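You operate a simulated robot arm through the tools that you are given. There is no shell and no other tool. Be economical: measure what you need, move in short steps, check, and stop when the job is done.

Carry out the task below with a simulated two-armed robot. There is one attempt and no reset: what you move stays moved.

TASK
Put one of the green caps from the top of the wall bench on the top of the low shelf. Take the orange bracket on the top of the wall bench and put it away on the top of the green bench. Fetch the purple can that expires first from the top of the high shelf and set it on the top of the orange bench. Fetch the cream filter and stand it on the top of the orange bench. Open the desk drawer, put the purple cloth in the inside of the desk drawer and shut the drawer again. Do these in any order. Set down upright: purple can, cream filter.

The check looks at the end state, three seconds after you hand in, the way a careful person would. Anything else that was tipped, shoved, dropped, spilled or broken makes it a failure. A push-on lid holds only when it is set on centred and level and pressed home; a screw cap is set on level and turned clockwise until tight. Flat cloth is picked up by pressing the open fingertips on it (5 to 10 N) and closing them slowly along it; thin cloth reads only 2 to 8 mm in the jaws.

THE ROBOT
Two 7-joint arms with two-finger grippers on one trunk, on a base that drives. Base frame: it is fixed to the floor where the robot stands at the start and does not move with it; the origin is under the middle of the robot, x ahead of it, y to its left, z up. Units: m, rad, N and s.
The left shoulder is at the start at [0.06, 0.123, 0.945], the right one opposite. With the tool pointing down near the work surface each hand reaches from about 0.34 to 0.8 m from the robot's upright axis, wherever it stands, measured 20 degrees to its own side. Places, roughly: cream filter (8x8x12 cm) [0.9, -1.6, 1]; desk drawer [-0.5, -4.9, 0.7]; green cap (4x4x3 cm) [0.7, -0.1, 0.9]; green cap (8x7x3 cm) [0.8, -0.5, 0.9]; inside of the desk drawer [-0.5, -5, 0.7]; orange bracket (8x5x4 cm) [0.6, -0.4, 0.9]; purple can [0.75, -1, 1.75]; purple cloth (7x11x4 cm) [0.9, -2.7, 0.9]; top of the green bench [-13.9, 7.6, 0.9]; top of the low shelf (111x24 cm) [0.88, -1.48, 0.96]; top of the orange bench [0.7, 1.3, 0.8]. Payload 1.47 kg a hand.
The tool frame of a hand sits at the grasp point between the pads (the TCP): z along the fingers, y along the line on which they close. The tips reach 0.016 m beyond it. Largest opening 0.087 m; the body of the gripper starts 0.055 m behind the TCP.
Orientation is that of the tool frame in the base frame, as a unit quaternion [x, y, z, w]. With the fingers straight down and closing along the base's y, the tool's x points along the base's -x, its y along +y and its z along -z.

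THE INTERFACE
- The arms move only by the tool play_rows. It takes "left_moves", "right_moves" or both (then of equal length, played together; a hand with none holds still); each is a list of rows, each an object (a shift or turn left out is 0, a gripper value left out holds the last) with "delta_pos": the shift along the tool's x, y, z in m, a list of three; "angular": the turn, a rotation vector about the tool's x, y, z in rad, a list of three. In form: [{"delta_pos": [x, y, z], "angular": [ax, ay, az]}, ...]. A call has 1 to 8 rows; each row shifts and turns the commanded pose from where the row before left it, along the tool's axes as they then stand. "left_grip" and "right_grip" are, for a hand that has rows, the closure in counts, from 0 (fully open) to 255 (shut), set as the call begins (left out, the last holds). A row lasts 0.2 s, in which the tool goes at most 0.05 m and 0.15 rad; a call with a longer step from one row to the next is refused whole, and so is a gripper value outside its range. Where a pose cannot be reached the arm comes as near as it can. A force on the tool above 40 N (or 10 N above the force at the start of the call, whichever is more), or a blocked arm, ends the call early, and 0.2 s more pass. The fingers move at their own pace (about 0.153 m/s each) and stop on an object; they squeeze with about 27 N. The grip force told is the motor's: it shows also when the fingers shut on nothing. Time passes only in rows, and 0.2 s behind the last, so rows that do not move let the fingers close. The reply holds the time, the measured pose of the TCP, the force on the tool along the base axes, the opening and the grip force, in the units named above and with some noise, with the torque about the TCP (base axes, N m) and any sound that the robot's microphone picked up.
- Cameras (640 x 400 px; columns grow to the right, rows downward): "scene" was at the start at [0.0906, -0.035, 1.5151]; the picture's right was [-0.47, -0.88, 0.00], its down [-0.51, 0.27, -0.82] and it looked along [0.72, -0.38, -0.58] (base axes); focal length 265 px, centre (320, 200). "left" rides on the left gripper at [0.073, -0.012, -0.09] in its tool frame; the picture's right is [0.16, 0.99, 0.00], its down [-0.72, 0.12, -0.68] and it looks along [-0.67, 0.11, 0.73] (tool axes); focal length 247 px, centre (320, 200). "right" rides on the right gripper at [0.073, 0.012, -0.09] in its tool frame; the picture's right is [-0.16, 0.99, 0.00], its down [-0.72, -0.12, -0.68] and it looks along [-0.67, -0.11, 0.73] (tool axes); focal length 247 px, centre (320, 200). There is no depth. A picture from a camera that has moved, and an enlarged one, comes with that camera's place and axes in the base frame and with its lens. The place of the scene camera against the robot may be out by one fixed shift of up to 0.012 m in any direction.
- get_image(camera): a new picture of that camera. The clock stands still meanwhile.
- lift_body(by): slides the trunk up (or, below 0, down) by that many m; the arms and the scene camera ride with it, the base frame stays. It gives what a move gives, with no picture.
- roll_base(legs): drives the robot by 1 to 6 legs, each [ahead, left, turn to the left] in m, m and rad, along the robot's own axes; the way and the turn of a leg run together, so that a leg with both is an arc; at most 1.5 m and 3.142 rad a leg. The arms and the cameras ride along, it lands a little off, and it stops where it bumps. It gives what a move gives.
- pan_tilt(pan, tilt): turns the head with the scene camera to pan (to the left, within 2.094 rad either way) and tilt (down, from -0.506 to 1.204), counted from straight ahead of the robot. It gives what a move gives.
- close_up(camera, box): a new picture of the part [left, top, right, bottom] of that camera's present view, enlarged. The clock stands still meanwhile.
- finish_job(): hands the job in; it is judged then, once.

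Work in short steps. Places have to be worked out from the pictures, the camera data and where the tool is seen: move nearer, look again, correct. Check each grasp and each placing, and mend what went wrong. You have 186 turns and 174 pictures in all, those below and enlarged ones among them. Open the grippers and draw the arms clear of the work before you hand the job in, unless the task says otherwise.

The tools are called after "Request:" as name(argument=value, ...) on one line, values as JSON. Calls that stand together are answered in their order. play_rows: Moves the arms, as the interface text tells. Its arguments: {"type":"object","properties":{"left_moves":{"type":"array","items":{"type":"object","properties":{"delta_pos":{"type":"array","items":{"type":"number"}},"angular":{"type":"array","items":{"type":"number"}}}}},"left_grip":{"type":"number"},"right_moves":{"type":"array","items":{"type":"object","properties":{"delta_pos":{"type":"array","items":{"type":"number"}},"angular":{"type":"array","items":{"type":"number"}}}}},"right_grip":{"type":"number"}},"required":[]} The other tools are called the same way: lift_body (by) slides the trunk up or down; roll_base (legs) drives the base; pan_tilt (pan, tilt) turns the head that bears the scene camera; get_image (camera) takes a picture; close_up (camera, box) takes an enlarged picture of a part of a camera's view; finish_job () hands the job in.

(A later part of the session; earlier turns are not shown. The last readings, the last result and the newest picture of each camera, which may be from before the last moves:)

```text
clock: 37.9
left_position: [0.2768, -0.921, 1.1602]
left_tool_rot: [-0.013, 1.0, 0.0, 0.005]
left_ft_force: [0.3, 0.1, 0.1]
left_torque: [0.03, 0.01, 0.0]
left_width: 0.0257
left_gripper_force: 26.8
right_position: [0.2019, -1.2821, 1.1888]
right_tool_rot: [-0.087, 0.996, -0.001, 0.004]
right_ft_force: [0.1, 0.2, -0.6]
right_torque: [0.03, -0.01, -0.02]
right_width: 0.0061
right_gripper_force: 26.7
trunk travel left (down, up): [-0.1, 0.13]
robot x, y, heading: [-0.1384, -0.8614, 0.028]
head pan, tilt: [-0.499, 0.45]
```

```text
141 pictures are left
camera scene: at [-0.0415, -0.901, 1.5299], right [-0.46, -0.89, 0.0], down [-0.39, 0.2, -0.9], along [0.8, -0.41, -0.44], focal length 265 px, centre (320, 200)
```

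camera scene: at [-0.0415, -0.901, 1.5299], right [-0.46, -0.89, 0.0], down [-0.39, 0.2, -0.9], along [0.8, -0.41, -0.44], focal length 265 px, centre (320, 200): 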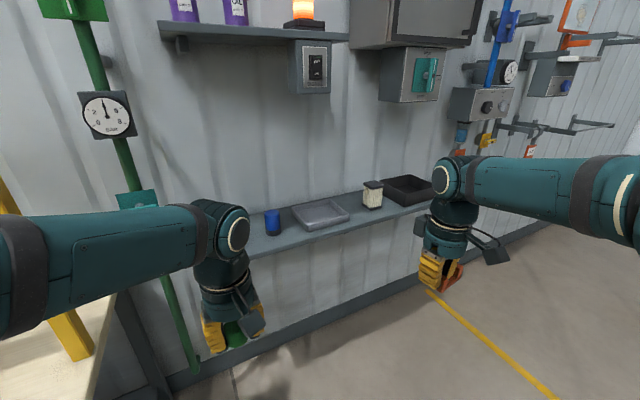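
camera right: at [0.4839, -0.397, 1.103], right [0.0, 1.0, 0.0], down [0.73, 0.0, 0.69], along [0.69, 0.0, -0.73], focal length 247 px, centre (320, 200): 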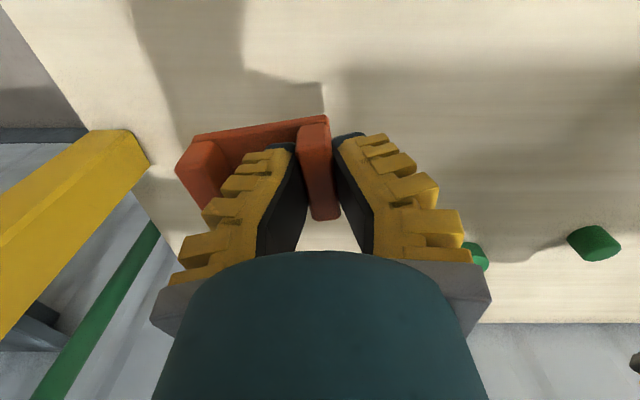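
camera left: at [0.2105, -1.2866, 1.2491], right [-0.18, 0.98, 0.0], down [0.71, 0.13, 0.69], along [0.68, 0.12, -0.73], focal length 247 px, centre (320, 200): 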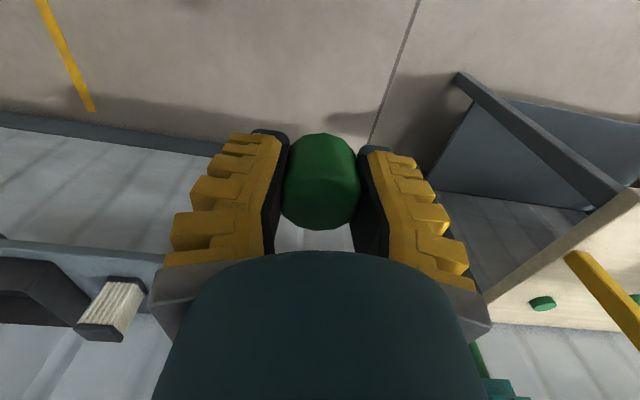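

The gap between the blue can (y≈-1.14) and the grey tray (from y≈-1.265) suits the cap, with the hand turned 90° to fit. I drive to about (0.08,-1.45) and turn the left hand.

Request:
roll_base(legs=[[0, -0.6, -0.025], [0.2, 0, 0]])

Request:
play_rows(left_moves=[{"angular": [0, 0, -0.15], "delta_pos": [0, 0.02, 0]}, {"angular": [0, 0, -0.15], "delta_pos": [0, 0.02, 0]}, {"angular": [0, 0, -0.15], "delta_pos": [0, 0.02, 0]}, {"angular": [0, 0, -0.15], "delta_pos": [0, 0.02, 0]}, {"angular": [0, 0, -0.15], "delta_pos": [0, 0.02, 0]}])

Request:
play_rows(left_moves=[{"angular": [0, 0, -0.15]}, {"angular": [0, 0, -0.15]}, {"angular": [0, 0, -0.15]}, {"angular": [0, 0, -0.15]}, {"angular": [0, 0, -0.15]}, {"angular": [0, 0, -0.07]}])

Request:
get_image(camera="scene")

Request:
get_image(camera="left")

```text
clock: 44.9
left_position: [0.4773, -1.5397, 1.1599]
left_tool_rot: [-0.003, 1.0, -0.001, 0.006]
left_ft_force: [0.3, -0.5, 0.7]
left_torque: [-0.02, 0.02, 0.03]
left_width: 0.0258
left_gripper_force: 27.5
right_position: [0.3963, -1.899, 1.1898]
right_tool_rot: [-0.077, 0.997, -0.001, 0.003]
right_ft_force: [-0.4, -0.6, -1.2]
right_torque: [-0.04, 0.01, 0.0]
right_width: 0.006
right_gripper_force: 27.1
trunk travel left (down, up): [-0.1, 0.13]
robot x, y, heading: [0.0649, -1.4762, 0.004]
head pan, tilt: [-0.499, 0.45]
```

```text
clock: 46.1
left_position: [0.4467, -1.4463, 1.1596]
left_tool_rot: [-0.37, 0.929, -0.002, 0.005]
left_ft_force: [-0.3, 0.7, -0.5]
left_torque: [-0.02, 0.0, 0.0]
left_width: 0.0253
left_gripper_force: 26.7
right_position: [0.3949, -1.8985, 1.1912]
right_tool_rot: [-0.078, 0.997, -0.001, 0.004]
right_ft_force: [-0.1, -0.1, -0.4]
right_torque: [0.0, 0.01, 0.0]
right_width: 0.006
right_gripper_force: 27.5
trunk travel left (down, up): [-0.1, 0.13]
robot x, y, heading: [0.063, -1.4766, 0.008]
head pan, tilt: [-0.499, 0.45]
```

```text
clock: 47.5
left_position: [0.4462, -1.446, 1.1592]
left_tool_rot: [0.71, -0.704, 0.004, -0.004]
left_ft_force: [0.1, -0.2, 0.3]
left_torque: [0.0, -0.02, -0.04]
left_width: 0.0256
left_gripper_force: 27.2
right_position: [0.3949, -1.8987, 1.1905]
right_tool_rot: [-0.077, 0.997, -0.001, 0.005]
right_ft_force: [-0.5, 0.0, -1.7]
right_torque: [0.01, -0.02, 0.02]
right_width: 0.0062
right_gripper_force: 26.8
trunk travel left (down, up): [-0.1, 0.13]
robot x, y, heading: [0.0673, -1.4722, 0.001]
head pan, tilt: [-0.499, 0.45]
```

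```text
140 pictures are left
camera scene: at [0.1586, -1.5133, 1.53], right [-0.48, -0.88, 0.0], down [-0.38, 0.21, -0.9], along [0.79, -0.43, -0.44], focal length 265 px, centre (320, 200)
```

scene: 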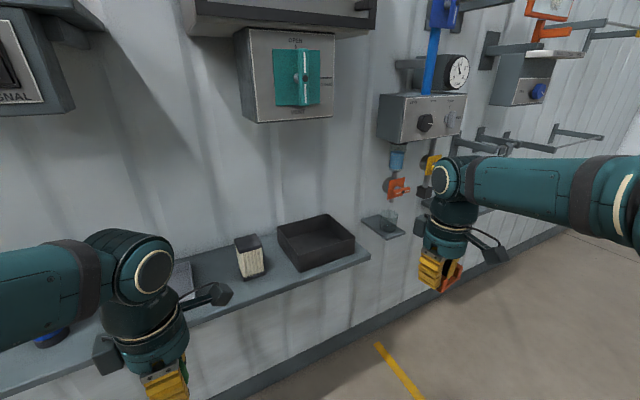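

```text
139 pictures are left
camera left: at [0.4587, -1.5207, 1.2497], right [-0.99, -0.16, -0.01], down [-0.13, 0.72, 0.68], along [-0.1, 0.67, -0.73], focal length 247 px, centre (320, 200)
```

left: 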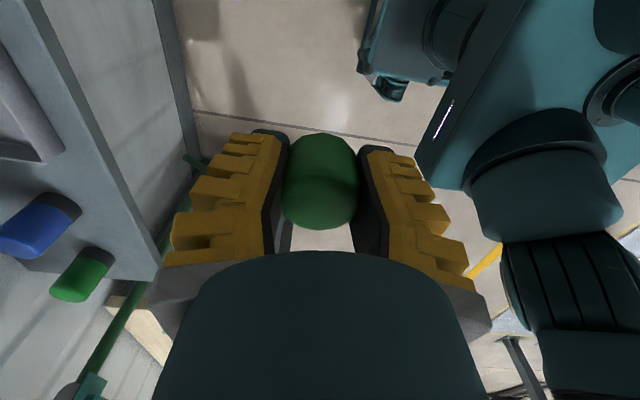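

The hand turned fine. I roll 0.12 m forward, then carry the cap over the gap near [0.84,-1.228].

Request:
roll_base(legs=[[0.12, 0, 0]])

Request:
play_rows(left_moves=[{"delta_pos": [-0.03, -0.035, 0]}, {"delta_pos": [-0.03, -0.035, 0]}, {"delta_pos": [-0.03, -0.035, 0]}, {"delta_pos": [-0.03, -0.035, 0]}, {"delta_pos": [-0.03, -0.035, 0]}, {"delta_pos": [-0.03, -0.035, 0]}, {"delta_pos": [-0.03, -0.035, 0.01]}, {"delta_pos": [0, -0.03, 0.02]}])

Request:
get_image(camera="left")

Request:
get_image(camera="scene")

```text
clock: 48.8
left_position: [0.5701, -1.4462, 1.1594]
left_tool_rot: [0.708, -0.706, 0.003, -0.003]
left_ft_force: [1.3, 0.6, -0.4]
left_torque: [0.02, 0.04, 0.0]
left_width: 0.0256
left_gripper_force: 27.1
right_position: [0.518, -1.8988, 1.1902]
right_tool_rot: [-0.077, 0.997, -0.001, 0.003]
right_ft_force: [0.8, 0.8, -0.9]
right_torque: [-0.01, 0.06, 0.01]
right_width: 0.0064
right_gripper_force: 27.1
trunk travel left (down, up): [-0.1, 0.13]
robot x, y, heading: [0.1863, -1.48, -0.002]
head pan, tilt: [-0.499, 0.45]
```

```text
clock: 50.6
left_position: [0.8454, -1.2355, 1.1316]
left_tool_rot: [0.709, -0.706, 0.003, -0.003]
left_ft_force: [0.4, 0.4, 0.5]
left_torque: [0.0, 0.0, -0.02]
left_width: 0.0259
left_gripper_force: 26.9
right_position: [0.5176, -1.9, 1.1894]
right_tool_rot: [-0.078, 0.997, 0.0, 0.002]
right_ft_force: [0.1, -0.1, 0.7]
right_torque: [0.01, 0.05, 0.04]
right_width: 0.0061
right_gripper_force: 26.9
trunk travel left (down, up): [-0.1, 0.13]
robot x, y, heading: [0.1853, -1.4764, 0.002]
head pan, tilt: [-0.499, 0.45]
```

```text
138 pictures are left
camera left: at [0.857, -1.3103, 1.2218], right [-0.99, -0.16, -0.01], down [-0.12, 0.72, 0.68], along [-0.1, 0.67, -0.73], focal length 247 px, centre (320, 200)
```

left: 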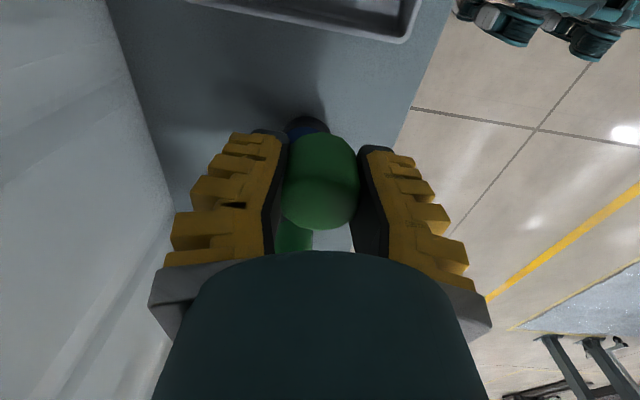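

```text
137 pictures are left
camera scene: at [0.2818, -1.5135, 1.5298], right [-0.48, -0.88, 0.0], down [-0.38, 0.21, -0.9], along [0.79, -0.43, -0.44], focal length 265 px, centre (320, 200)
```

scene: 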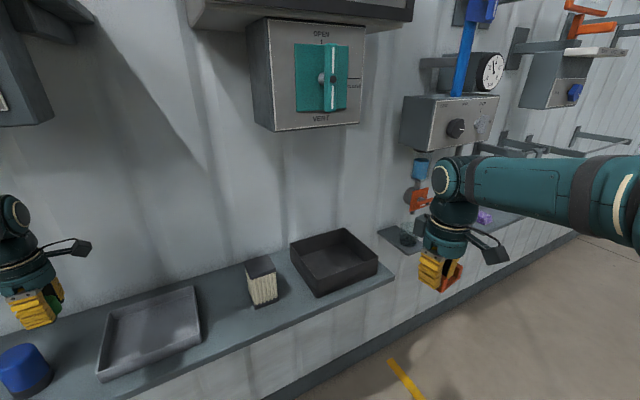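

Tray's left edge is at y≈-1.273 and the blue can's right edge at y≈-1.186; I lower the cap at [0.83,-1.231].

Request:
play_rows(left_moves=[{"delta_pos": [-0.004, 0.012, 0.035]}, {"delta_pos": [0, 0, 0.04]}, {"delta_pos": [0, 0, 0.04]}, {"delta_pos": [0, 0, 0.018]}, {}])

Request:
get_image(camera="left")

Request:
close_up(camera="scene", box=[0, 250, 240, 400])

```text
clock: 51.8
left_position: [0.8324, -1.2316, 1.0003]
left_tool_rot: [0.708, -0.706, 0.004, -0.003]
left_ft_force: [-0.3, 0.6, -0.4]
left_torque: [0.03, -0.03, 0.01]
left_width: 0.0256
left_gripper_force: 26.8
right_position: [0.516, -1.8986, 1.1903]
right_tool_rot: [-0.078, 0.997, 0.0, 0.003]
right_ft_force: [0.8, -0.3, -1.1]
right_torque: [0.02, -0.02, -0.03]
right_width: 0.0062
right_gripper_force: 27.2
trunk travel left (down, up): [-0.1, 0.13]
robot x, y, heading: [0.1853, -1.4758, 0.003]
head pan, tilt: [-0.499, 0.45]
```

```text
136 pictures are left
camera left: at [0.843, -1.3063, 1.0897], right [-0.99, -0.16, -0.01], down [-0.13, 0.72, 0.68], along [-0.1, 0.67, -0.73], focal length 247 px, centre (320, 200)
```

left: 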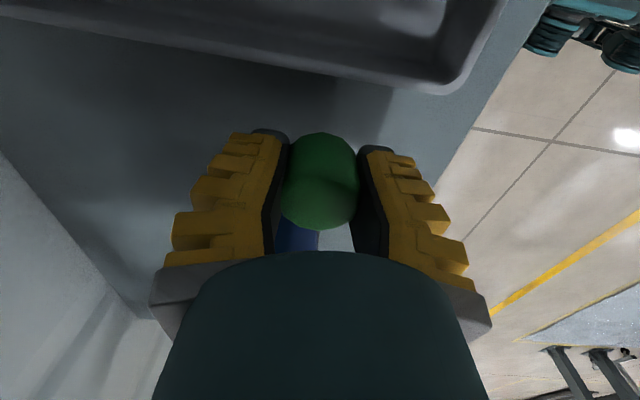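

```text
2.67 times, centred on (120, 325) of scene
camera zoom: at [0.2805, -1.513, 1.53], right [-0.48, -0.88, 0.0], down [-0.38, 0.21, -0.9], along [0.79, -0.43, -0.44], focal length 707 px, centre (853, -133)
```

zoom: 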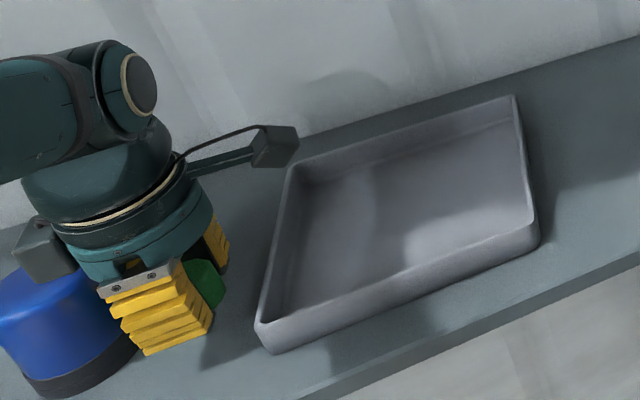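

The small box on the hand hangs over the blue can; I slide 7 cm deeper (x≈0.905) where it clears the can, then lower carefully.

Request:
play_rows(left_moves=[{"delta_pos": [0.003, -0.025, 0]}, {"delta_pos": [0, -0.025, 0]}, {"delta_pos": [0, -0.023, 0]}, {"delta_pos": [0, 0, 0.01]}, {}])

Request:
close_up(camera="scene", box=[0, 250, 240, 400])

Request:
get_image(camera="left")

```text
clock: 53.0
left_position: [0.905, -1.2333, 0.99]
left_tool_rot: [0.708, -0.706, 0.004, -0.004]
left_ft_force: [-1.0, -0.1, 0.2]
left_torque: [0.02, 0.0, -0.01]
left_width: 0.0256
left_gripper_force: 27.1
right_position: [0.5172, -1.8993, 1.1898]
right_tool_rot: [-0.078, 0.997, -0.001, 0.004]
right_ft_force: [0.1, 0.4, -0.1]
right_torque: [-0.01, 0.0, 0.0]
right_width: 0.0058
right_gripper_force: 27.4
trunk travel left (down, up): [-0.1, 0.13]
robot x, y, heading: [0.1853, -1.4733, 0.003]
head pan, tilt: [-0.499, 0.45]
```

```text
2.67 times, centred on (120, 325) of scene
camera zoom: at [0.2808, -1.513, 1.5299], right [-0.48, -0.88, 0.0], down [-0.38, 0.21, -0.9], along [0.79, -0.43, -0.44], focal length 707 px, centre (853, -133)
```

zoom: 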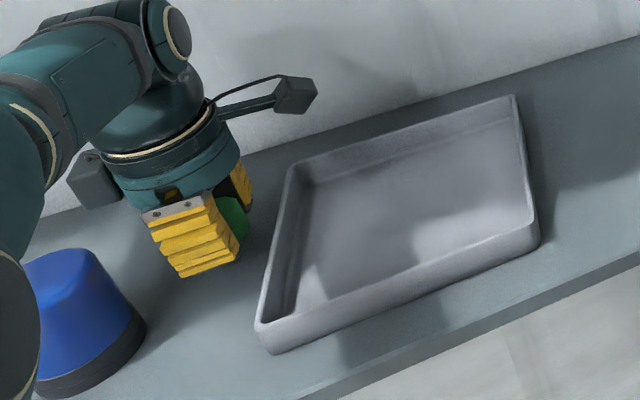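

```text
133 pictures are left
camera left: at [0.9166, -1.3073, 1.08], right [-0.99, -0.16, -0.01], down [-0.13, 0.72, 0.68], along [-0.1, 0.67, -0.73], focal length 247 px, centre (320, 200)
```

left: 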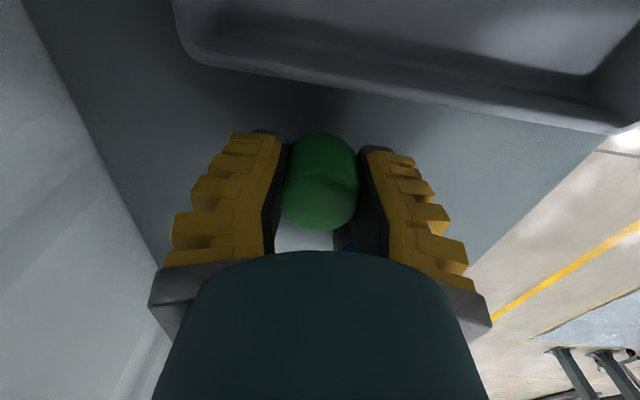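

Clear of the can now. I lower in small steps to contact.

Request:
play_rows(left_moves=[{"delta_pos": [0, 0, 0.005]}, {"delta_pos": [0, 0, 0.004]}, {"delta_pos": [0, 0, 0.004]}, {}])

```text
clock: 54.0
left_position: [0.9048, -1.2346, 0.9766]
left_tool_rot: [0.708, -0.706, 0.003, -0.003]
left_ft_force: [-0.1, -0.4, -0.5]
left_torque: [0.03, -0.02, 0.0]
left_width: 0.0253
left_gripper_force: 27.1
right_position: [0.5156, -1.8991, 1.1913]
right_tool_rot: [-0.078, 0.997, 0.0, 0.004]
right_ft_force: [1.1, -0.3, 0.0]
right_torque: [0.01, -0.02, 0.0]
right_width: 0.0062
right_gripper_force: 27.1
trunk travel left (down, up): [-0.1, 0.13]
robot x, y, heading: [0.1858, -1.4766, 0.006]
head pan, tilt: [-0.499, 0.45]
```

No contact yet; a little lower.

Request:
play_rows(left_moves=[{"delta_pos": [0, 0, 0.003]}, {}, {"delta_pos": [0, 0, 0.003]}, {}])

```text
clock: 55.0
left_position: [0.9053, -1.2346, 0.9713]
left_tool_rot: [0.709, -0.705, 0.004, -0.003]
left_ft_force: [0.9, -0.4, -0.9]
left_torque: [0.0, -0.01, -0.02]
left_width: 0.0257
left_gripper_force: 26.9
right_position: [0.5177, -1.8989, 1.1901]
right_tool_rot: [-0.078, 0.997, -0.001, 0.004]
right_ft_force: [0.4, 0.0, -1.0]
right_torque: [0.03, 0.0, 0.0]
right_width: 0.0063
right_gripper_force: 26.9
trunk travel left (down, up): [-0.1, 0.13]
robot x, y, heading: [0.1881, -1.4755, 0.002]
head pan, tilt: [-0.499, 0.45]
```

Request:
play_rows(left_moves=[{"delta_pos": [0, 0, 0.003]}, {}, {"delta_pos": [0, 0, 0.003]}, {}, {"delta_pos": [0, 0, 0.003]}, {}])

Request:
get_image(camera="left")

```text
clock: 56.4
left_position: [0.905, -1.2348, 0.9657]
left_tool_rot: [0.708, -0.706, 0.007, -0.007]
left_ft_force: [3.2, 2.7, 29.3]
left_torque: [0.05, 0.47, -0.11]
left_width: 0.0254
left_gripper_force: 27.1
right_position: [0.5147, -1.8996, 1.1906]
right_tool_rot: [-0.078, 0.997, 0.0, 0.004]
right_ft_force: [0.3, -0.8, -0.5]
right_torque: [0.0, 0.03, 0.01]
right_width: 0.0062
right_gripper_force: 27.1
trunk travel left (down, up): [-0.1, 0.13]
robot x, y, heading: [0.1886, -1.4772, 0.008]
head pan, tilt: [-0.499, 0.45]
```

```text
132 pictures are left
camera left: at [0.9164, -1.3083, 1.0562], right [-0.99, -0.16, -0.02], down [-0.13, 0.72, 0.68], along [-0.1, 0.67, -0.73], focal length 247 px, centre (320, 200)
```

left: 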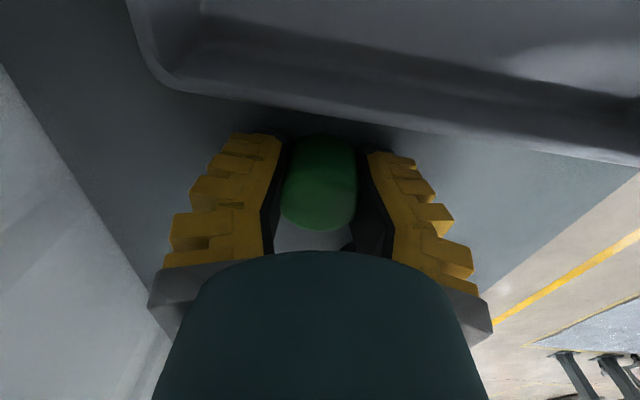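

Contact reached (29 N). I relieve the press slightly, open halfway, and rise.

Request:
play_rows(left_moves=[{"delta_pos": [0, 0, -0.005]}, {}])

Request:
play_rows(left_moves=[{}, {}, {"delta_pos": [0, 0, -0.02]}, {"delta_pos": [0, 0, -0.04]}, {"delta_pos": [0, 0, -0.04]}, {"delta_pos": [0, 0, -0.04]}, {"delta_pos": [0, 0, -0.02]}], left_grip=100)

Request:
get_image(camera="left")

Request:
get_image(camera="scene")

```text
clock: 57.0
left_position: [0.9046, -1.2337, 0.9666]
left_tool_rot: [0.709, -0.706, 0.004, -0.003]
left_ft_force: [2.7, 2.7, 11.4]
left_torque: [0.02, 0.23, -0.06]
left_width: 0.0257
left_gripper_force: 27.0
right_position: [0.5157, -1.8988, 1.1899]
right_tool_rot: [-0.078, 0.997, 0.0, 0.004]
right_ft_force: [-0.3, -0.6, -0.6]
right_torque: [0.0, -0.02, -0.01]
right_width: 0.006
right_gripper_force: 27.0
trunk travel left (down, up): [-0.1, 0.13]
robot x, y, heading: [0.1824, -1.474, 0.007]
head pan, tilt: [-0.499, 0.45]
```

```text
clock: 58.6
left_position: [0.9048, -1.2331, 1.1278]
left_tool_rot: [0.709, -0.706, 0.003, -0.003]
left_ft_force: [0.5, -0.3, -0.3]
left_torque: [0.02, 0.01, 0.03]
left_width: 0.0581
left_gripper_force: 4.0
right_position: [0.5172, -1.8988, 1.1907]
right_tool_rot: [-0.078, 0.997, 0.0, 0.004]
right_ft_force: [-0.1, 0.0, -0.9]
right_torque: [0.0, 0.04, 0.01]
right_width: 0.0061
right_gripper_force: 26.9
trunk travel left (down, up): [-0.1, 0.13]
robot x, y, heading: [0.1885, -1.4765, 0.003]
head pan, tilt: [-0.499, 0.45]
```

```text
131 pictures are left
camera left: at [0.9163, -1.3083, 1.2174], right [-0.99, -0.16, -0.01], down [-0.13, 0.72, 0.68], along [-0.1, 0.67, -0.73], focal length 247 px, centre (320, 200)
```

left: 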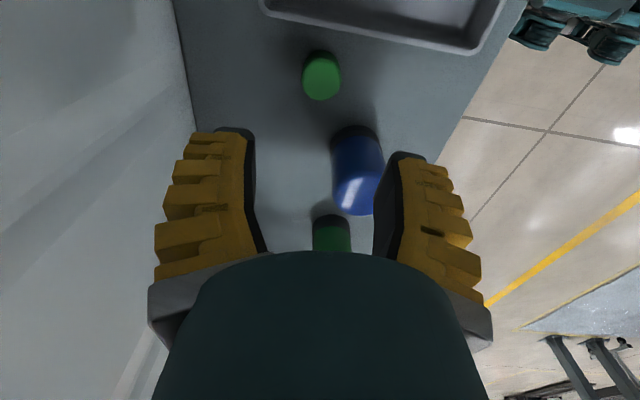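

```text
130 pictures are left
camera scene: at [0.2805, -1.513, 1.5299], right [-0.48, -0.88, 0.0], down [-0.38, 0.21, -0.9], along [0.79, -0.43, -0.44], focal length 265 px, centre (320, 200)
```

scene: 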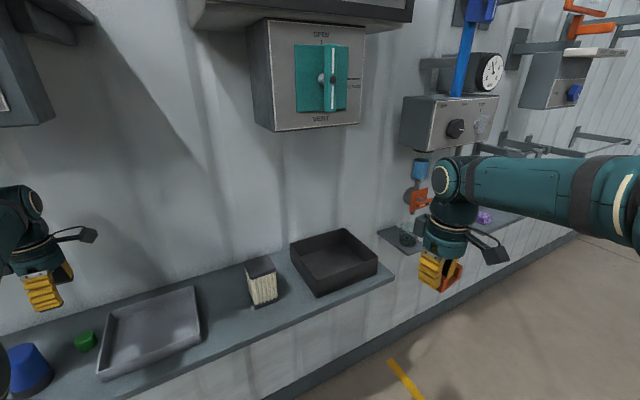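

The cap stands upright on the shelf, touching nothing. Next the filter with the left hand: I raise, retract and turn the hand back.

Request:
play_rows(left_moves=[{"delta_pos": [0, 0.03, -0.04]}, {"delta_pos": [0, 0.04, -0.03]}, {"delta_pos": [0, 0.05, 0]}, {"delta_pos": [0, 0.05, 0]}, {"delta_pos": [0, 0.05, 0]}, {"delta_pos": [0, 0.05, 0]}, {"angular": [0, 0, 0.15]}, {"angular": [0, 0, 0.15]}], left_grip=0)

Request:
play_rows(left_moves=[{"angular": [0, 0, 0.15]}, {"angular": [0, 0, 0.15]}, {"angular": [0, 0, 0.15]}, {"angular": [0, 0, 0.15]}, {"angular": [0, 0, 0.15]}, {"angular": [0, 0, 0.15]}, {"angular": [0, 0, 0.15]}, {"angular": [0, 0, 0.15]}])

Request:
roll_base(legs=[[0, -0.24, 0]])

Request:
pan_tilt(pan=0.0, tilt=0.6)

Request:
get_image(camera="scene")

Request:
get_image(camera="left")

```text
clock: 60.4
left_position: [0.6315, -1.2331, 1.1936]
left_tool_rot: [-0.594, 0.804, -0.003, 0.004]
left_ft_force: [0.5, 0.3, -0.1]
left_torque: [0.03, -0.01, -0.02]
left_width: 0.0871
left_gripper_force: 0.1
right_position: [0.5157, -1.8985, 1.1903]
right_tool_rot: [-0.078, 0.997, 0.0, 0.003]
right_ft_force: [-0.4, -0.5, 0.1]
right_torque: [0.0, 0.01, 0.03]
right_width: 0.0063
right_gripper_force: 26.8
trunk travel left (down, up): [-0.1, 0.13]
robot x, y, heading: [0.1877, -1.4788, 0.001]
head pan, tilt: [-0.499, 0.45]
```

```text
clock: 62.2
left_position: [0.6351, -1.2352, 1.1944]
left_tool_rot: [-0.036, 0.999, 0.0, 0.005]
left_ft_force: [-0.3, 0.8, 0.5]
left_torque: [-0.02, 0.02, 0.0]
left_width: 0.0872
left_gripper_force: 0.1
right_position: [0.5181, -1.8994, 1.1912]
right_tool_rot: [-0.077, 0.997, -0.001, 0.004]
right_ft_force: [-0.5, -0.5, -0.5]
right_torque: [0.01, 0.01, 0.0]
right_width: 0.0062
right_gripper_force: 26.7
trunk travel left (down, up): [-0.1, 0.13]
robot x, y, heading: [0.1877, -1.4767, -0.0]
head pan, tilt: [-0.499, 0.45]
```

```text
clock: 64.9
left_position: [0.6357, -1.4735, 1.1946]
left_tool_rot: [-0.038, 0.999, 0.0, 0.005]
left_ft_force: [-0.2, -0.2, 0.0]
left_torque: [0.01, 0.0, 0.02]
left_width: 0.0868
left_gripper_force: 0.2
right_position: [0.5186, -2.1377, 1.1899]
right_tool_rot: [-0.078, 0.997, -0.001, 0.004]
right_ft_force: [-0.2, -0.2, -0.4]
right_torque: [0.05, 0.0, 0.02]
right_width: 0.0063
right_gripper_force: 27.6
trunk travel left (down, up): [-0.1, 0.13]
robot x, y, heading: [0.1882, -1.7132, 0.006]
head pan, tilt: [-0.499, 0.45]
```

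```text
clock: 65.8
left_position: [0.6343, -1.4724, 1.1945]
left_tool_rot: [-0.039, 0.999, 0.001, 0.006]
left_ft_force: [0.2, -0.1, -0.2]
left_torque: [0.04, -0.02, 0.03]
left_width: 0.0868
left_gripper_force: 0.0
right_position: [0.5186, -2.1369, 1.1892]
right_tool_rot: [-0.078, 0.997, -0.001, 0.003]
right_ft_force: [-1.1, 0.6, 0.3]
right_torque: [-0.01, -0.03, 0.0]
right_width: 0.0062
right_gripper_force: 26.4
trunk travel left (down, up): [-0.1, 0.13]
robot x, y, heading: [0.1852, -1.7137, 0.006]
head pan, tilt: [0.0, 0.6]
```

```text
129 pictures are left
camera scene: at [0.2889, -1.7078, 1.5164], right [0.0, -1.0, 0.0], down [-0.56, 0.0, -0.83], along [0.83, 0.0, -0.56], focal length 265 px, centre (320, 200)
```

scene: 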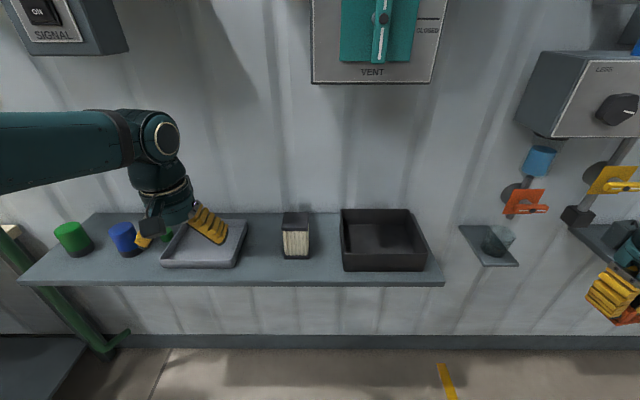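

```text
128 pictures are left
camera left: at [0.5627, -1.4918, 1.2839], right [-0.23, 0.97, 0.0], down [0.71, 0.17, 0.69], along [0.67, 0.16, -0.73], focal length 247 px, centre (320, 200)
```

left: 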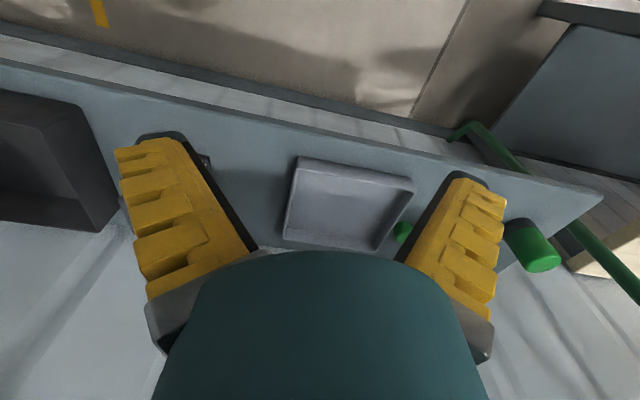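

The filter spans roughly x 0.83–0.905, y -1.607…-1.677, top ≈1.06, fairly square to the shelf. I straighten the left hand's yaw and move above it.

Request:
play_rows(left_moves=[{"angular": [0, 0, 0.077]}, {"delta_pos": [-0.036, -0.028, 0]}, {"delta_pos": [-0.036, -0.028, 0]}, {"delta_pos": [-0.036, -0.028, 0]}, {"delta_pos": [-0.036, -0.028, 0]}, {"delta_pos": [-0.036, -0.028, 0]}, {"delta_pos": [-0.036, -0.028, 0]}])

Request:
get_image(camera="left")

Request:
get_image(camera="scene")

```text
clock: 67.4
left_position: [0.853, -1.6424, 1.1963]
left_tool_rot: [0.001, 1.0, 0.001, 0.003]
left_ft_force: [-0.8, 0.0, 0.6]
left_torque: [0.02, 0.03, -0.01]
left_width: 0.087
left_gripper_force: 0.1
right_position: [0.5196, -2.1389, 1.189]
right_tool_rot: [-0.078, 0.997, 0.001, 0.003]
right_ft_force: [0.5, 0.8, -1.0]
right_torque: [0.05, 0.04, -0.03]
right_width: 0.006
right_gripper_force: 26.9
trunk travel left (down, up): [-0.1, 0.13]
robot x, y, heading: [0.1882, -1.716, 0.002]
head pan, tilt: [0.0, 0.6]
```

```text
127 pictures are left
camera left: at [0.7793, -1.6564, 1.2847], right [-0.16, 0.99, 0.0], down [0.72, 0.11, 0.69], along [0.68, 0.11, -0.73], focal length 247 px, centre (320, 200)
```

left: 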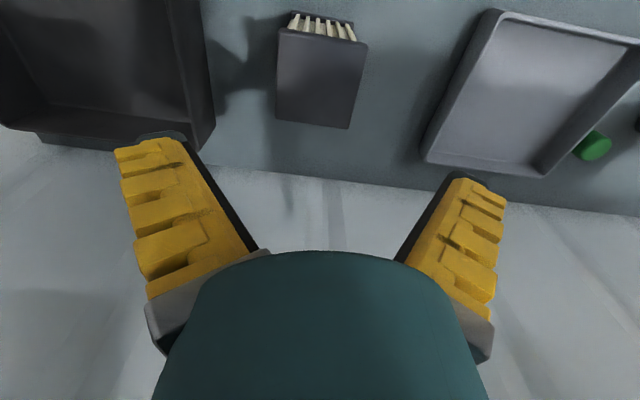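

```text
126 pictures are left
camera scene: at [0.2907, -1.709, 1.5162], right [0.0, -1.0, 0.0], down [-0.57, 0.0, -0.82], along [0.82, 0.0, -0.57], focal length 265 px, centre (320, 200)
```

scene: 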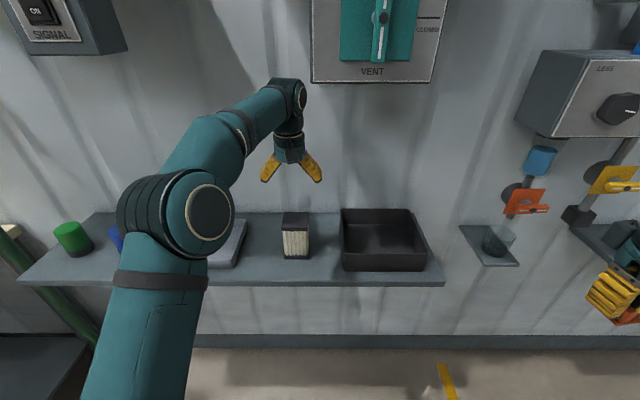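

Corners give the filter top centred at [0.852,-1.645], 70 mm wide. I shift 3 mm and lower to just above, then check.

Request:
play_rows(left_moves=[{"delta_pos": [0, -0.003, 0.03]}, {"delta_pos": [0, 0, 0.04]}, {"delta_pos": [0, 0, 0.03]}, {}])

Request:
get_image(camera="left")

```text
clock: 68.4
left_position: [0.8525, -1.6441, 1.0963]
left_tool_rot: [0.001, 1.0, 0.0, 0.005]
left_ft_force: [0.0, 0.3, 0.6]
left_torque: [0.0, -0.06, -0.01]
left_width: 0.0868
left_gripper_force: 0.1
right_position: [0.5184, -2.1364, 1.1898]
right_tool_rot: [-0.079, 0.997, 0.0, 0.004]
right_ft_force: [1.0, 0.9, 0.2]
right_torque: [0.05, 0.04, 0.0]
right_width: 0.0062
right_gripper_force: 26.9
trunk travel left (down, up): [-0.1, 0.13]
robot x, y, heading: [0.1869, -1.7124, 0.005]
head pan, tilt: [0.0, 0.6]
```

```text
125 pictures are left
camera left: at [0.7795, -1.657, 1.1865], right [-0.16, 0.99, 0.0], down [0.72, 0.11, 0.69], along [0.68, 0.11, -0.73], focal length 247 px, centre (320, 200)
```

left: 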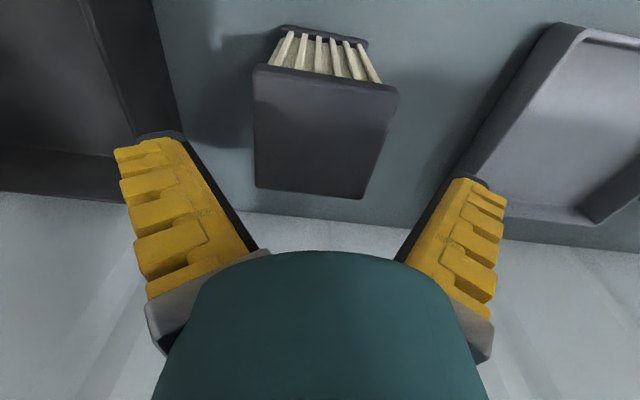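

Centre y ≈ -1.648; I shift 4 mm and lower the jaws around the filter, then close.

Request:
play_rows(left_moves=[{"delta_pos": [0, -0.004, 0.01]}, {"delta_pos": [0, 0, 0.02]}, {"delta_pos": [0, 0, 0.02]}, {"delta_pos": [0, 0, 0.02]}, {}])

Request:
play_rows(left_moves=[{}, {}, {}, {}], left_grip=255)

Request:
get_image(camera="left")

Request:
get_image(camera="scene")

```text
clock: 69.6
left_position: [0.853, -1.649, 1.0303]
left_tool_rot: [0.001, 1.0, -0.001, 0.01]
left_ft_force: [2.5, 2.9, 38.3]
left_torque: [-0.09, 0.4, -0.06]
left_width: 0.0939
left_gripper_force: 9.4
right_position: [0.5152, -2.1373, 1.1907]
right_tool_rot: [-0.078, 0.997, -0.001, 0.005]
right_ft_force: [0.5, 0.5, -1.8]
right_torque: [-0.04, 0.05, 0.02]
right_width: 0.0062
right_gripper_force: 27.1
trunk travel left (down, up): [-0.1, 0.13]
robot x, y, heading: [0.186, -1.7151, 0.004]
head pan, tilt: [0.0, 0.6]
```

```text
clock: 70.6
left_position: [0.8519, -1.6487, 1.0295]
left_tool_rot: [0.001, 1.0, -0.001, 0.009]
left_ft_force: [3.5, 1.2, 38.0]
left_torque: [0.12, 0.26, -0.08]
left_width: 0.0858
left_gripper_force: 27.0
right_position: [0.515, -2.138, 1.192]
right_tool_rot: [-0.078, 0.997, 0.0, 0.005]
right_ft_force: [0.4, -0.1, -0.1]
right_torque: [0.0, 0.02, 0.04]
right_width: 0.0064
right_gripper_force: 26.9
trunk travel left (down, up): [-0.1, 0.13]
robot x, y, heading: [0.1882, -1.7167, 0.004]
head pan, tilt: [0.0, 0.6]
```

```text
124 pictures are left
camera left: at [0.778, -1.662, 1.1187], right [-0.16, 0.99, 0.0], down [0.71, 0.12, 0.69], along [0.69, 0.11, -0.72], focal length 247 px, centre (320, 200)
```

left: 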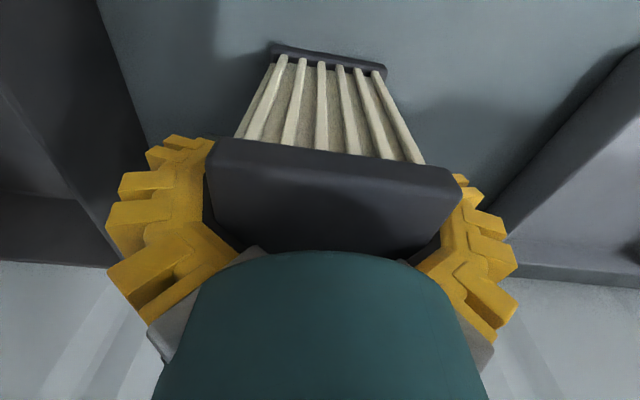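

```text
123 pictures are left
camera scene: at [0.2857, -1.7079, 1.5167], right [0.0, -1.0, 0.0], down [-0.56, 0.0, -0.83], along [0.83, 0.0, -0.56], focal length 265 px, centre (320, 200)
```

scene: 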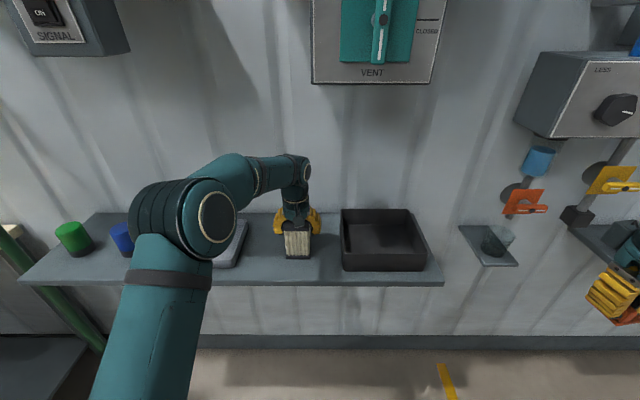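

The open fingers splay in a V, so the lid wedged high between them. I open, raise 2 cm so the tips close just under the lid, and re-grip.

Request:
play_rows(left_moves=[{}, {"delta_pos": [0, 0, -0.01]}, {"delta_pos": [0, 0, -0.012]}, {}], left_grip=0)

Request:
play_rows(left_moves=[{}, {}, {}, {}], left_grip=255)

Request:
get_image(camera="left")

Request:
close_up(camera="scene", box=[240, 180, 368, 260])

```text
clock: 71.6
left_position: [0.8524, -1.6492, 1.0467]
left_tool_rot: [0.001, 1.0, 0.001, 0.004]
left_ft_force: [0.3, 0.1, 1.3]
left_torque: [0.03, 0.02, -0.04]
left_width: 0.0869
left_gripper_force: 0.0
right_position: [0.5179, -2.1372, 1.1906]
right_tool_rot: [-0.078, 0.997, -0.001, 0.004]
right_ft_force: [0.3, -0.2, -0.2]
right_torque: [0.01, -0.01, 0.0]
right_width: 0.0062
right_gripper_force: 27.5
trunk travel left (down, up): [-0.1, 0.13]
robot x, y, heading: [0.1887, -1.7143, 0.002]
head pan, tilt: [0.0, 0.6]
```

```text
clock: 72.6
left_position: [0.8522, -1.6487, 1.0496]
left_tool_rot: [0.0, 1.0, 0.001, 0.004]
left_ft_force: [-0.5, -0.7, 0.8]
left_torque: [0.0, 0.03, -0.02]
left_width: 0.0781
left_gripper_force: 26.4
right_position: [0.5182, -2.1377, 1.1896]
right_tool_rot: [-0.078, 0.997, -0.001, 0.004]
right_ft_force: [0.6, 0.4, -0.2]
right_torque: [0.0, -0.02, 0.0]
right_width: 0.0063
right_gripper_force: 26.9
trunk travel left (down, up): [-0.1, 0.13]
robot x, y, heading: [0.1888, -1.7142, 0.005]
head pan, tilt: [0.0, 0.6]
```

```text
122 pictures are left
camera left: at [0.7791, -1.6615, 1.1378], right [-0.16, 0.99, 0.0], down [0.72, 0.12, 0.69], along [0.68, 0.11, -0.73], focal length 247 px, centre (320, 200)
```

left: 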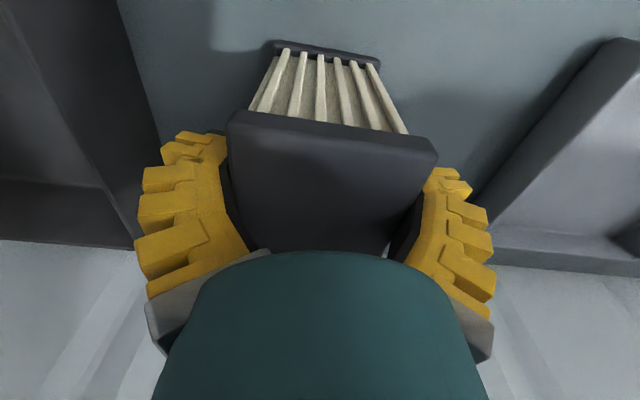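

```text
5.00 times, centred on (304, 220) of scene
camera zoom: at [0.289, -1.7076, 1.5164], right [0.0, -1.0, 0.0], down [-0.56, 0.0, -0.83], along [0.83, 0.0, -0.56], focal length 1326 px, centre (400, 100)
```

zoom: 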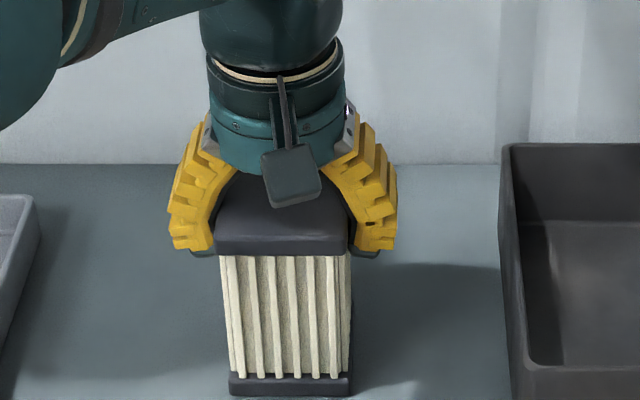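

The fingers bend and wrap the lid well, tips at its lower edge. I lift gently and check.

Request:
play_rows(left_moves=[{"delta_pos": [0, 0, -0.008]}, {}, {"delta_pos": [0, 0, -0.012]}, {"delta_pos": [0, 0, -0.02]}, {}])

Request:
close_up(camera="scene", box=[240, 160, 400, 260])

```text
clock: 73.8
left_position: [0.853, -1.6499, 1.0891]
left_tool_rot: [0.0, 1.0, -0.001, 0.005]
left_ft_force: [-0.1, 0.7, -1.9]
left_torque: [0.02, 0.0, -0.02]
left_width: 0.0777
left_gripper_force: 27.0
right_position: [0.5182, -2.1374, 1.1899]
right_tool_rot: [-0.079, 0.997, -0.001, 0.004]
right_ft_force: [-0.5, 1.0, -0.2]
right_torque: [-0.01, -0.01, -0.01]
right_width: 0.0061
right_gripper_force: 27.3
trunk travel left (down, up): [-0.1, 0.13]
robot x, y, heading: [0.1863, -1.7133, 0.001]
head pan, tilt: [0.0, 0.6]
```

```text
4.00 times, centred on (320, 210) of scene
camera zoom: at [0.2892, -1.7076, 1.5164], right [0.0, -1.0, 0.0], down [-0.57, 0.0, -0.82], along [0.82, 0.0, -0.57], focal length 1061 px, centre (320, 160)
```

zoom: 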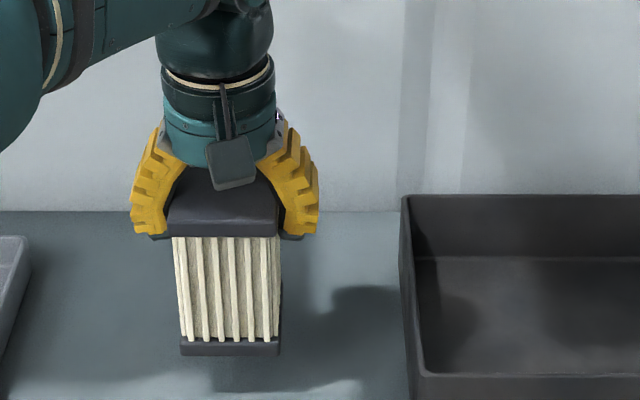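

The filter is held and hanging straight. I raise it, retract, back away and drive to the orange bench.

Request:
play_rows(left_moves=[{"delta_pos": [0, 0, -0.04]}, {"delta_pos": [0, 0, -0.04]}, {"delta_pos": [0, 0, -0.04]}, {"delta_pos": [0.04, 0, -0.02]}, {"delta_pos": [0.04, 0, 0]}, {"delta_pos": [0.04, 0, 0]}, {"delta_pos": [0.04, 0, 0]}, {"delta_pos": [0.04, 0, 0]}])

Request:
roll_base(legs=[[-0.45, 0, 0], [0, 1.4, 0], [0, 1.45, 0]])

Request:
pan_tilt(pan=-0.1, tilt=0.6)

Request:
get_image(camera="scene")

```text
clock: 75.6
left_position: [0.6504, -1.6486, 1.2273]
left_tool_rot: [0.001, 1.0, 0.0, 0.006]
left_ft_force: [-0.5, -0.5, -1.8]
left_torque: [0.03, -0.02, 0.0]
left_width: 0.0779
left_gripper_force: 27.4
right_position: [0.5173, -2.1366, 1.191]
right_tool_rot: [-0.079, 0.997, -0.002, 0.004]
right_ft_force: [-0.5, 1.2, -0.4]
right_torque: [0.04, -0.01, -0.03]
right_width: 0.0062
right_gripper_force: 26.4
trunk travel left (down, up): [-0.1, 0.13]
robot x, y, heading: [0.1859, -1.7145, 0.002]
head pan, tilt: [0.0, 0.6]
```

```text
clock: 103.3
left_position: [0.1962, 1.2488, 1.2267]
left_tool_rot: [0.003, 1.0, -0.001, 0.004]
left_ft_force: [-0.7, 0.1, -0.6]
left_torque: [0.02, 0.02, -0.03]
left_width: 0.075
left_gripper_force: 27.1
right_position: [0.0608, 0.7598, 1.1903]
right_tool_rot: [-0.076, 0.997, -0.001, 0.003]
right_ft_force: [0.0, 0.1, -0.6]
right_torque: [0.03, -0.02, -0.02]
right_width: 0.0064
right_gripper_force: 26.6
trunk travel left (down, up): [-0.1, 0.13]
robot x, y, heading: [-0.2679, 1.1849, 0.004]
head pan, tilt: [0.0, 0.6]
```

```text
clock: 104.0
left_position: [0.1972, 1.2497, 1.2267]
left_tool_rot: [0.002, 1.0, 0.0, 0.005]
left_ft_force: [-0.3, 0.0, -1.1]
left_torque: [-0.03, -0.01, 0.0]
left_width: 0.0751
left_gripper_force: 26.7
right_position: [0.059, 0.7601, 1.1895]
right_tool_rot: [-0.076, 0.997, -0.001, 0.004]
right_ft_force: [-0.3, -0.9, -0.2]
right_torque: [-0.02, 0.04, 0.01]
right_width: 0.006
right_gripper_force: 26.6
trunk travel left (down, up): [-0.1, 0.13]
robot x, y, heading: [-0.2671, 1.1876, -0.002]
head pan, tilt: [-0.099, 0.6]
```

```text
119 pictures are left
camera scene: at [-0.1674, 1.1822, 1.5164], right [-0.1, -0.99, 0.0], down [-0.56, 0.06, -0.83], along [0.82, -0.08, -0.56], focal length 265 px, centre (320, 200)
```

scene: 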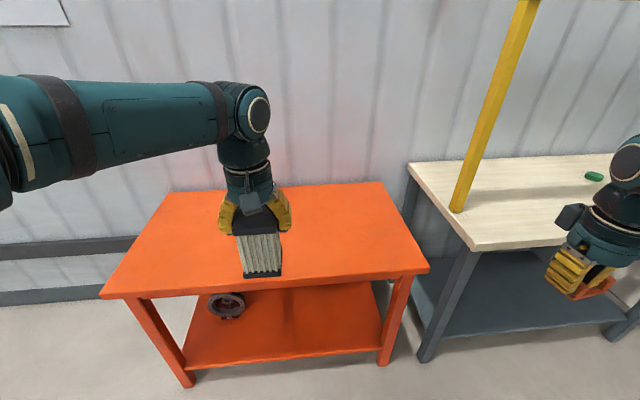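

The orange bench top is empty. Width crept from 78 to 75 mm, so I check the grip close up.

Request:
close_up(camera="scene", box=[180, 180, 340, 280])

Request:
get_image(camera="left")

```text
4.00 times, centred on (260, 230) of scene
camera zoom: at [-0.1674, 1.1822, 1.5164], right [-0.1, -0.99, 0.0], down [-0.56, 0.06, -0.83], along [0.82, -0.08, -0.56], focal length 1061 px, centre (560, 80)
```

zoom: 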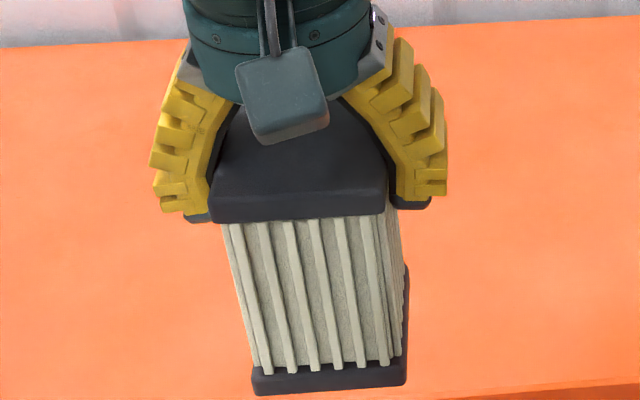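

```text
117 pictures are left
camera left: at [0.1233, 1.2363, 1.3155], right [-0.15, 0.99, 0.0], down [0.72, 0.11, 0.69], along [0.68, 0.1, -0.73], focal length 247 px, centre (320, 200)
```

left: 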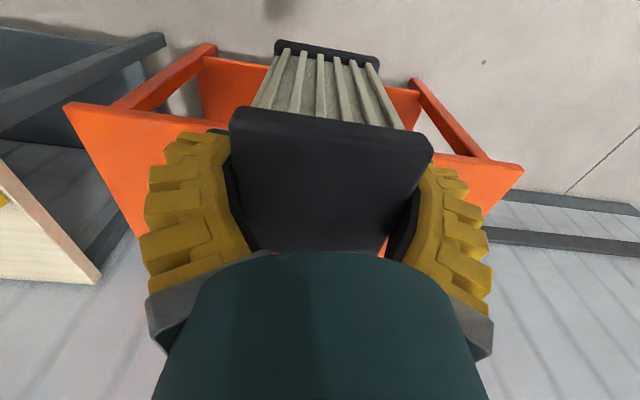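

Grip still sound with a slight creep. I drive 0.3 m forward and extend over the bench at about x=0.65.

Request:
roll_base(legs=[[0.3, 0, 0]])

Request:
play_rows(left_moves=[{"delta_pos": [-0.04, 0.02, 0]}, {"delta_pos": [-0.04, 0.02, 0]}, {"delta_pos": [-0.04, 0.02, 0.01]}, {"delta_pos": [-0.03, 0.02, 0.03]}, {"delta_pos": [0, 0, 0.045]}, {"delta_pos": [0, 0, 0.045]}, {"delta_pos": [0, 0, 0.045]}, {"delta_pos": [0, 0, 0.045]}])

Request:
get_image(camera="scene")

```text
clock: 106.0
left_position: [0.4944, 1.2524, 1.2259]
left_tool_rot: [0.0, 1.0, 0.0, 0.006]
left_ft_force: [-0.4, 0.5, -2.1]
left_torque: [-0.04, 0.02, 0.01]
left_width: 0.0751
left_gripper_force: 26.8
right_position: [0.3601, 0.7621, 1.1903]
right_tool_rot: [-0.078, 0.997, -0.001, 0.003]
right_ft_force: [1.4, 0.2, -0.9]
right_torque: [0.02, 0.0, -0.01]
right_width: 0.0063
right_gripper_force: 26.4
trunk travel left (down, up): [-0.1, 0.13]
robot x, y, heading: [0.0294, 1.1859, 0.004]
head pan, tilt: [-0.099, 0.6]
```

```text
clock: 107.8
left_position: [0.6461, 1.3328, 1.0066]
left_tool_rot: [0.0, 1.0, 0.0, 0.005]
left_ft_force: [1.2, 0.4, -2.6]
left_torque: [-0.05, 0.0, 0.0]
left_width: 0.075
left_gripper_force: 27.5
right_position: [0.3618, 0.7626, 1.1904]
right_tool_rot: [-0.078, 0.997, -0.001, 0.003]
right_ft_force: [0.9, -0.4, 0.1]
right_torque: [0.02, -0.02, -0.01]
right_width: 0.0062
right_gripper_force: 27.2
trunk travel left (down, up): [-0.1, 0.13]
robot x, y, heading: [0.0287, 1.1868, 0.001]
head pan, tilt: [-0.099, 0.6]
```

```text
116 pictures are left
camera scene: at [0.1316, 1.1834, 1.5163], right [-0.09, -1.0, 0.0], down [-0.56, 0.05, -0.82], along [0.82, -0.08, -0.57], focal length 265 px, centre (320, 200)
```

scene: 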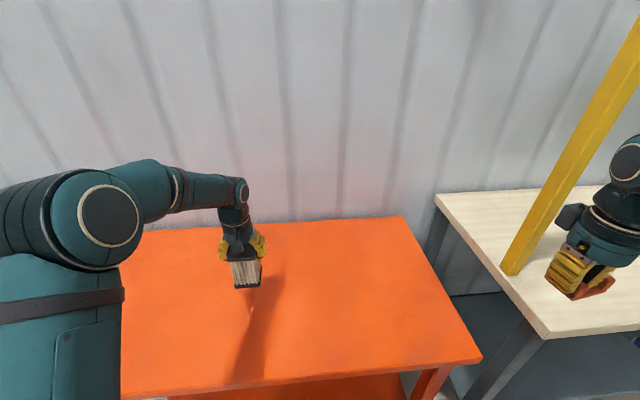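

Over the bench with nothing beneath. I lower most of the way, then feel for contact.

Request:
play_rows(left_moves=[{"delta_pos": [0, 0, 0.04]}, {"delta_pos": [0, 0, 0.03]}, {"delta_pos": [0, 0, 0.005]}, {}, {"delta_pos": [0, 0, 0.005]}, {}, {"delta_pos": [0, 0, 0.005]}, {}])

Request:
close_up(camera="scene", box=[160, 220, 320, 320])

```text
clock: 109.6
left_position: [0.6469, 1.3315, 0.9235]
left_tool_rot: [0.0, 1.0, 0.0, 0.005]
left_ft_force: [-0.2, 0.7, -1.8]
left_torque: [0.0, -0.04, -0.04]
left_width: 0.0747
left_gripper_force: 27.0
right_position: [0.3607, 0.7628, 1.1905]
right_tool_rot: [-0.079, 0.997, 0.0, 0.004]
right_ft_force: [-0.2, 0.6, -0.5]
right_torque: [-0.02, -0.01, 0.01]
right_width: 0.0063
right_gripper_force: 27.3
trunk travel left (down, up): [-0.1, 0.13]
robot x, y, heading: [0.0287, 1.1852, 0.005]
head pan, tilt: [-0.099, 0.6]
```

```text
4.00 times, centred on (240, 270) of scene
camera zoom: at [0.1306, 1.1833, 1.5164], right [-0.09, -1.0, 0.0], down [-0.56, 0.05, -0.83], along [0.82, -0.08, -0.56], focal length 1061 px, centre (640, -80)
```

zoom: 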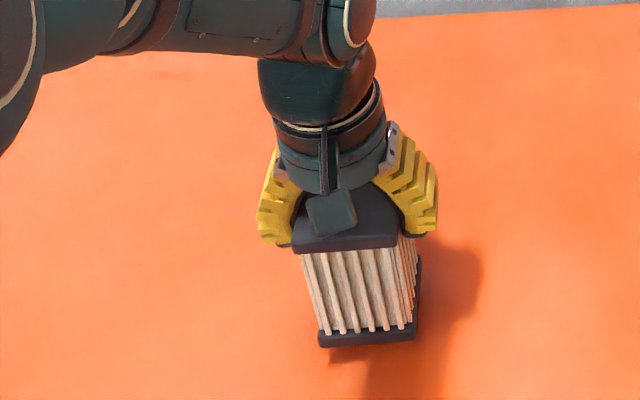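

Nearly down; I keep feeling with small steps.

Request:
play_rows(left_moves=[{"delta_pos": [0, 0, 0.005]}, {}, {"delta_pos": [0, 0, 0.004]}, {}, {"delta_pos": [0, 0, 0.004]}, {}])

```text
clock: 111.0
left_position: [0.6477, 1.3317, 0.9117]
left_tool_rot: [0.001, 1.0, -0.001, 0.005]
left_ft_force: [0.2, 1.2, -1.1]
left_torque: [0.01, 0.0, 0.01]
left_width: 0.0746
left_gripper_force: 27.1
right_position: [0.3603, 0.7632, 1.1893]
right_tool_rot: [-0.079, 0.997, -0.001, 0.004]
right_ft_force: [0.6, -0.4, -0.2]
right_torque: [0.0, -0.01, -0.03]
right_width: 0.0064
right_gripper_force: 26.6
trunk travel left (down, up): [-0.1, 0.13]
robot x, y, heading: [0.0297, 1.1869, 0.005]
head pan, tilt: [-0.099, 0.6]
```

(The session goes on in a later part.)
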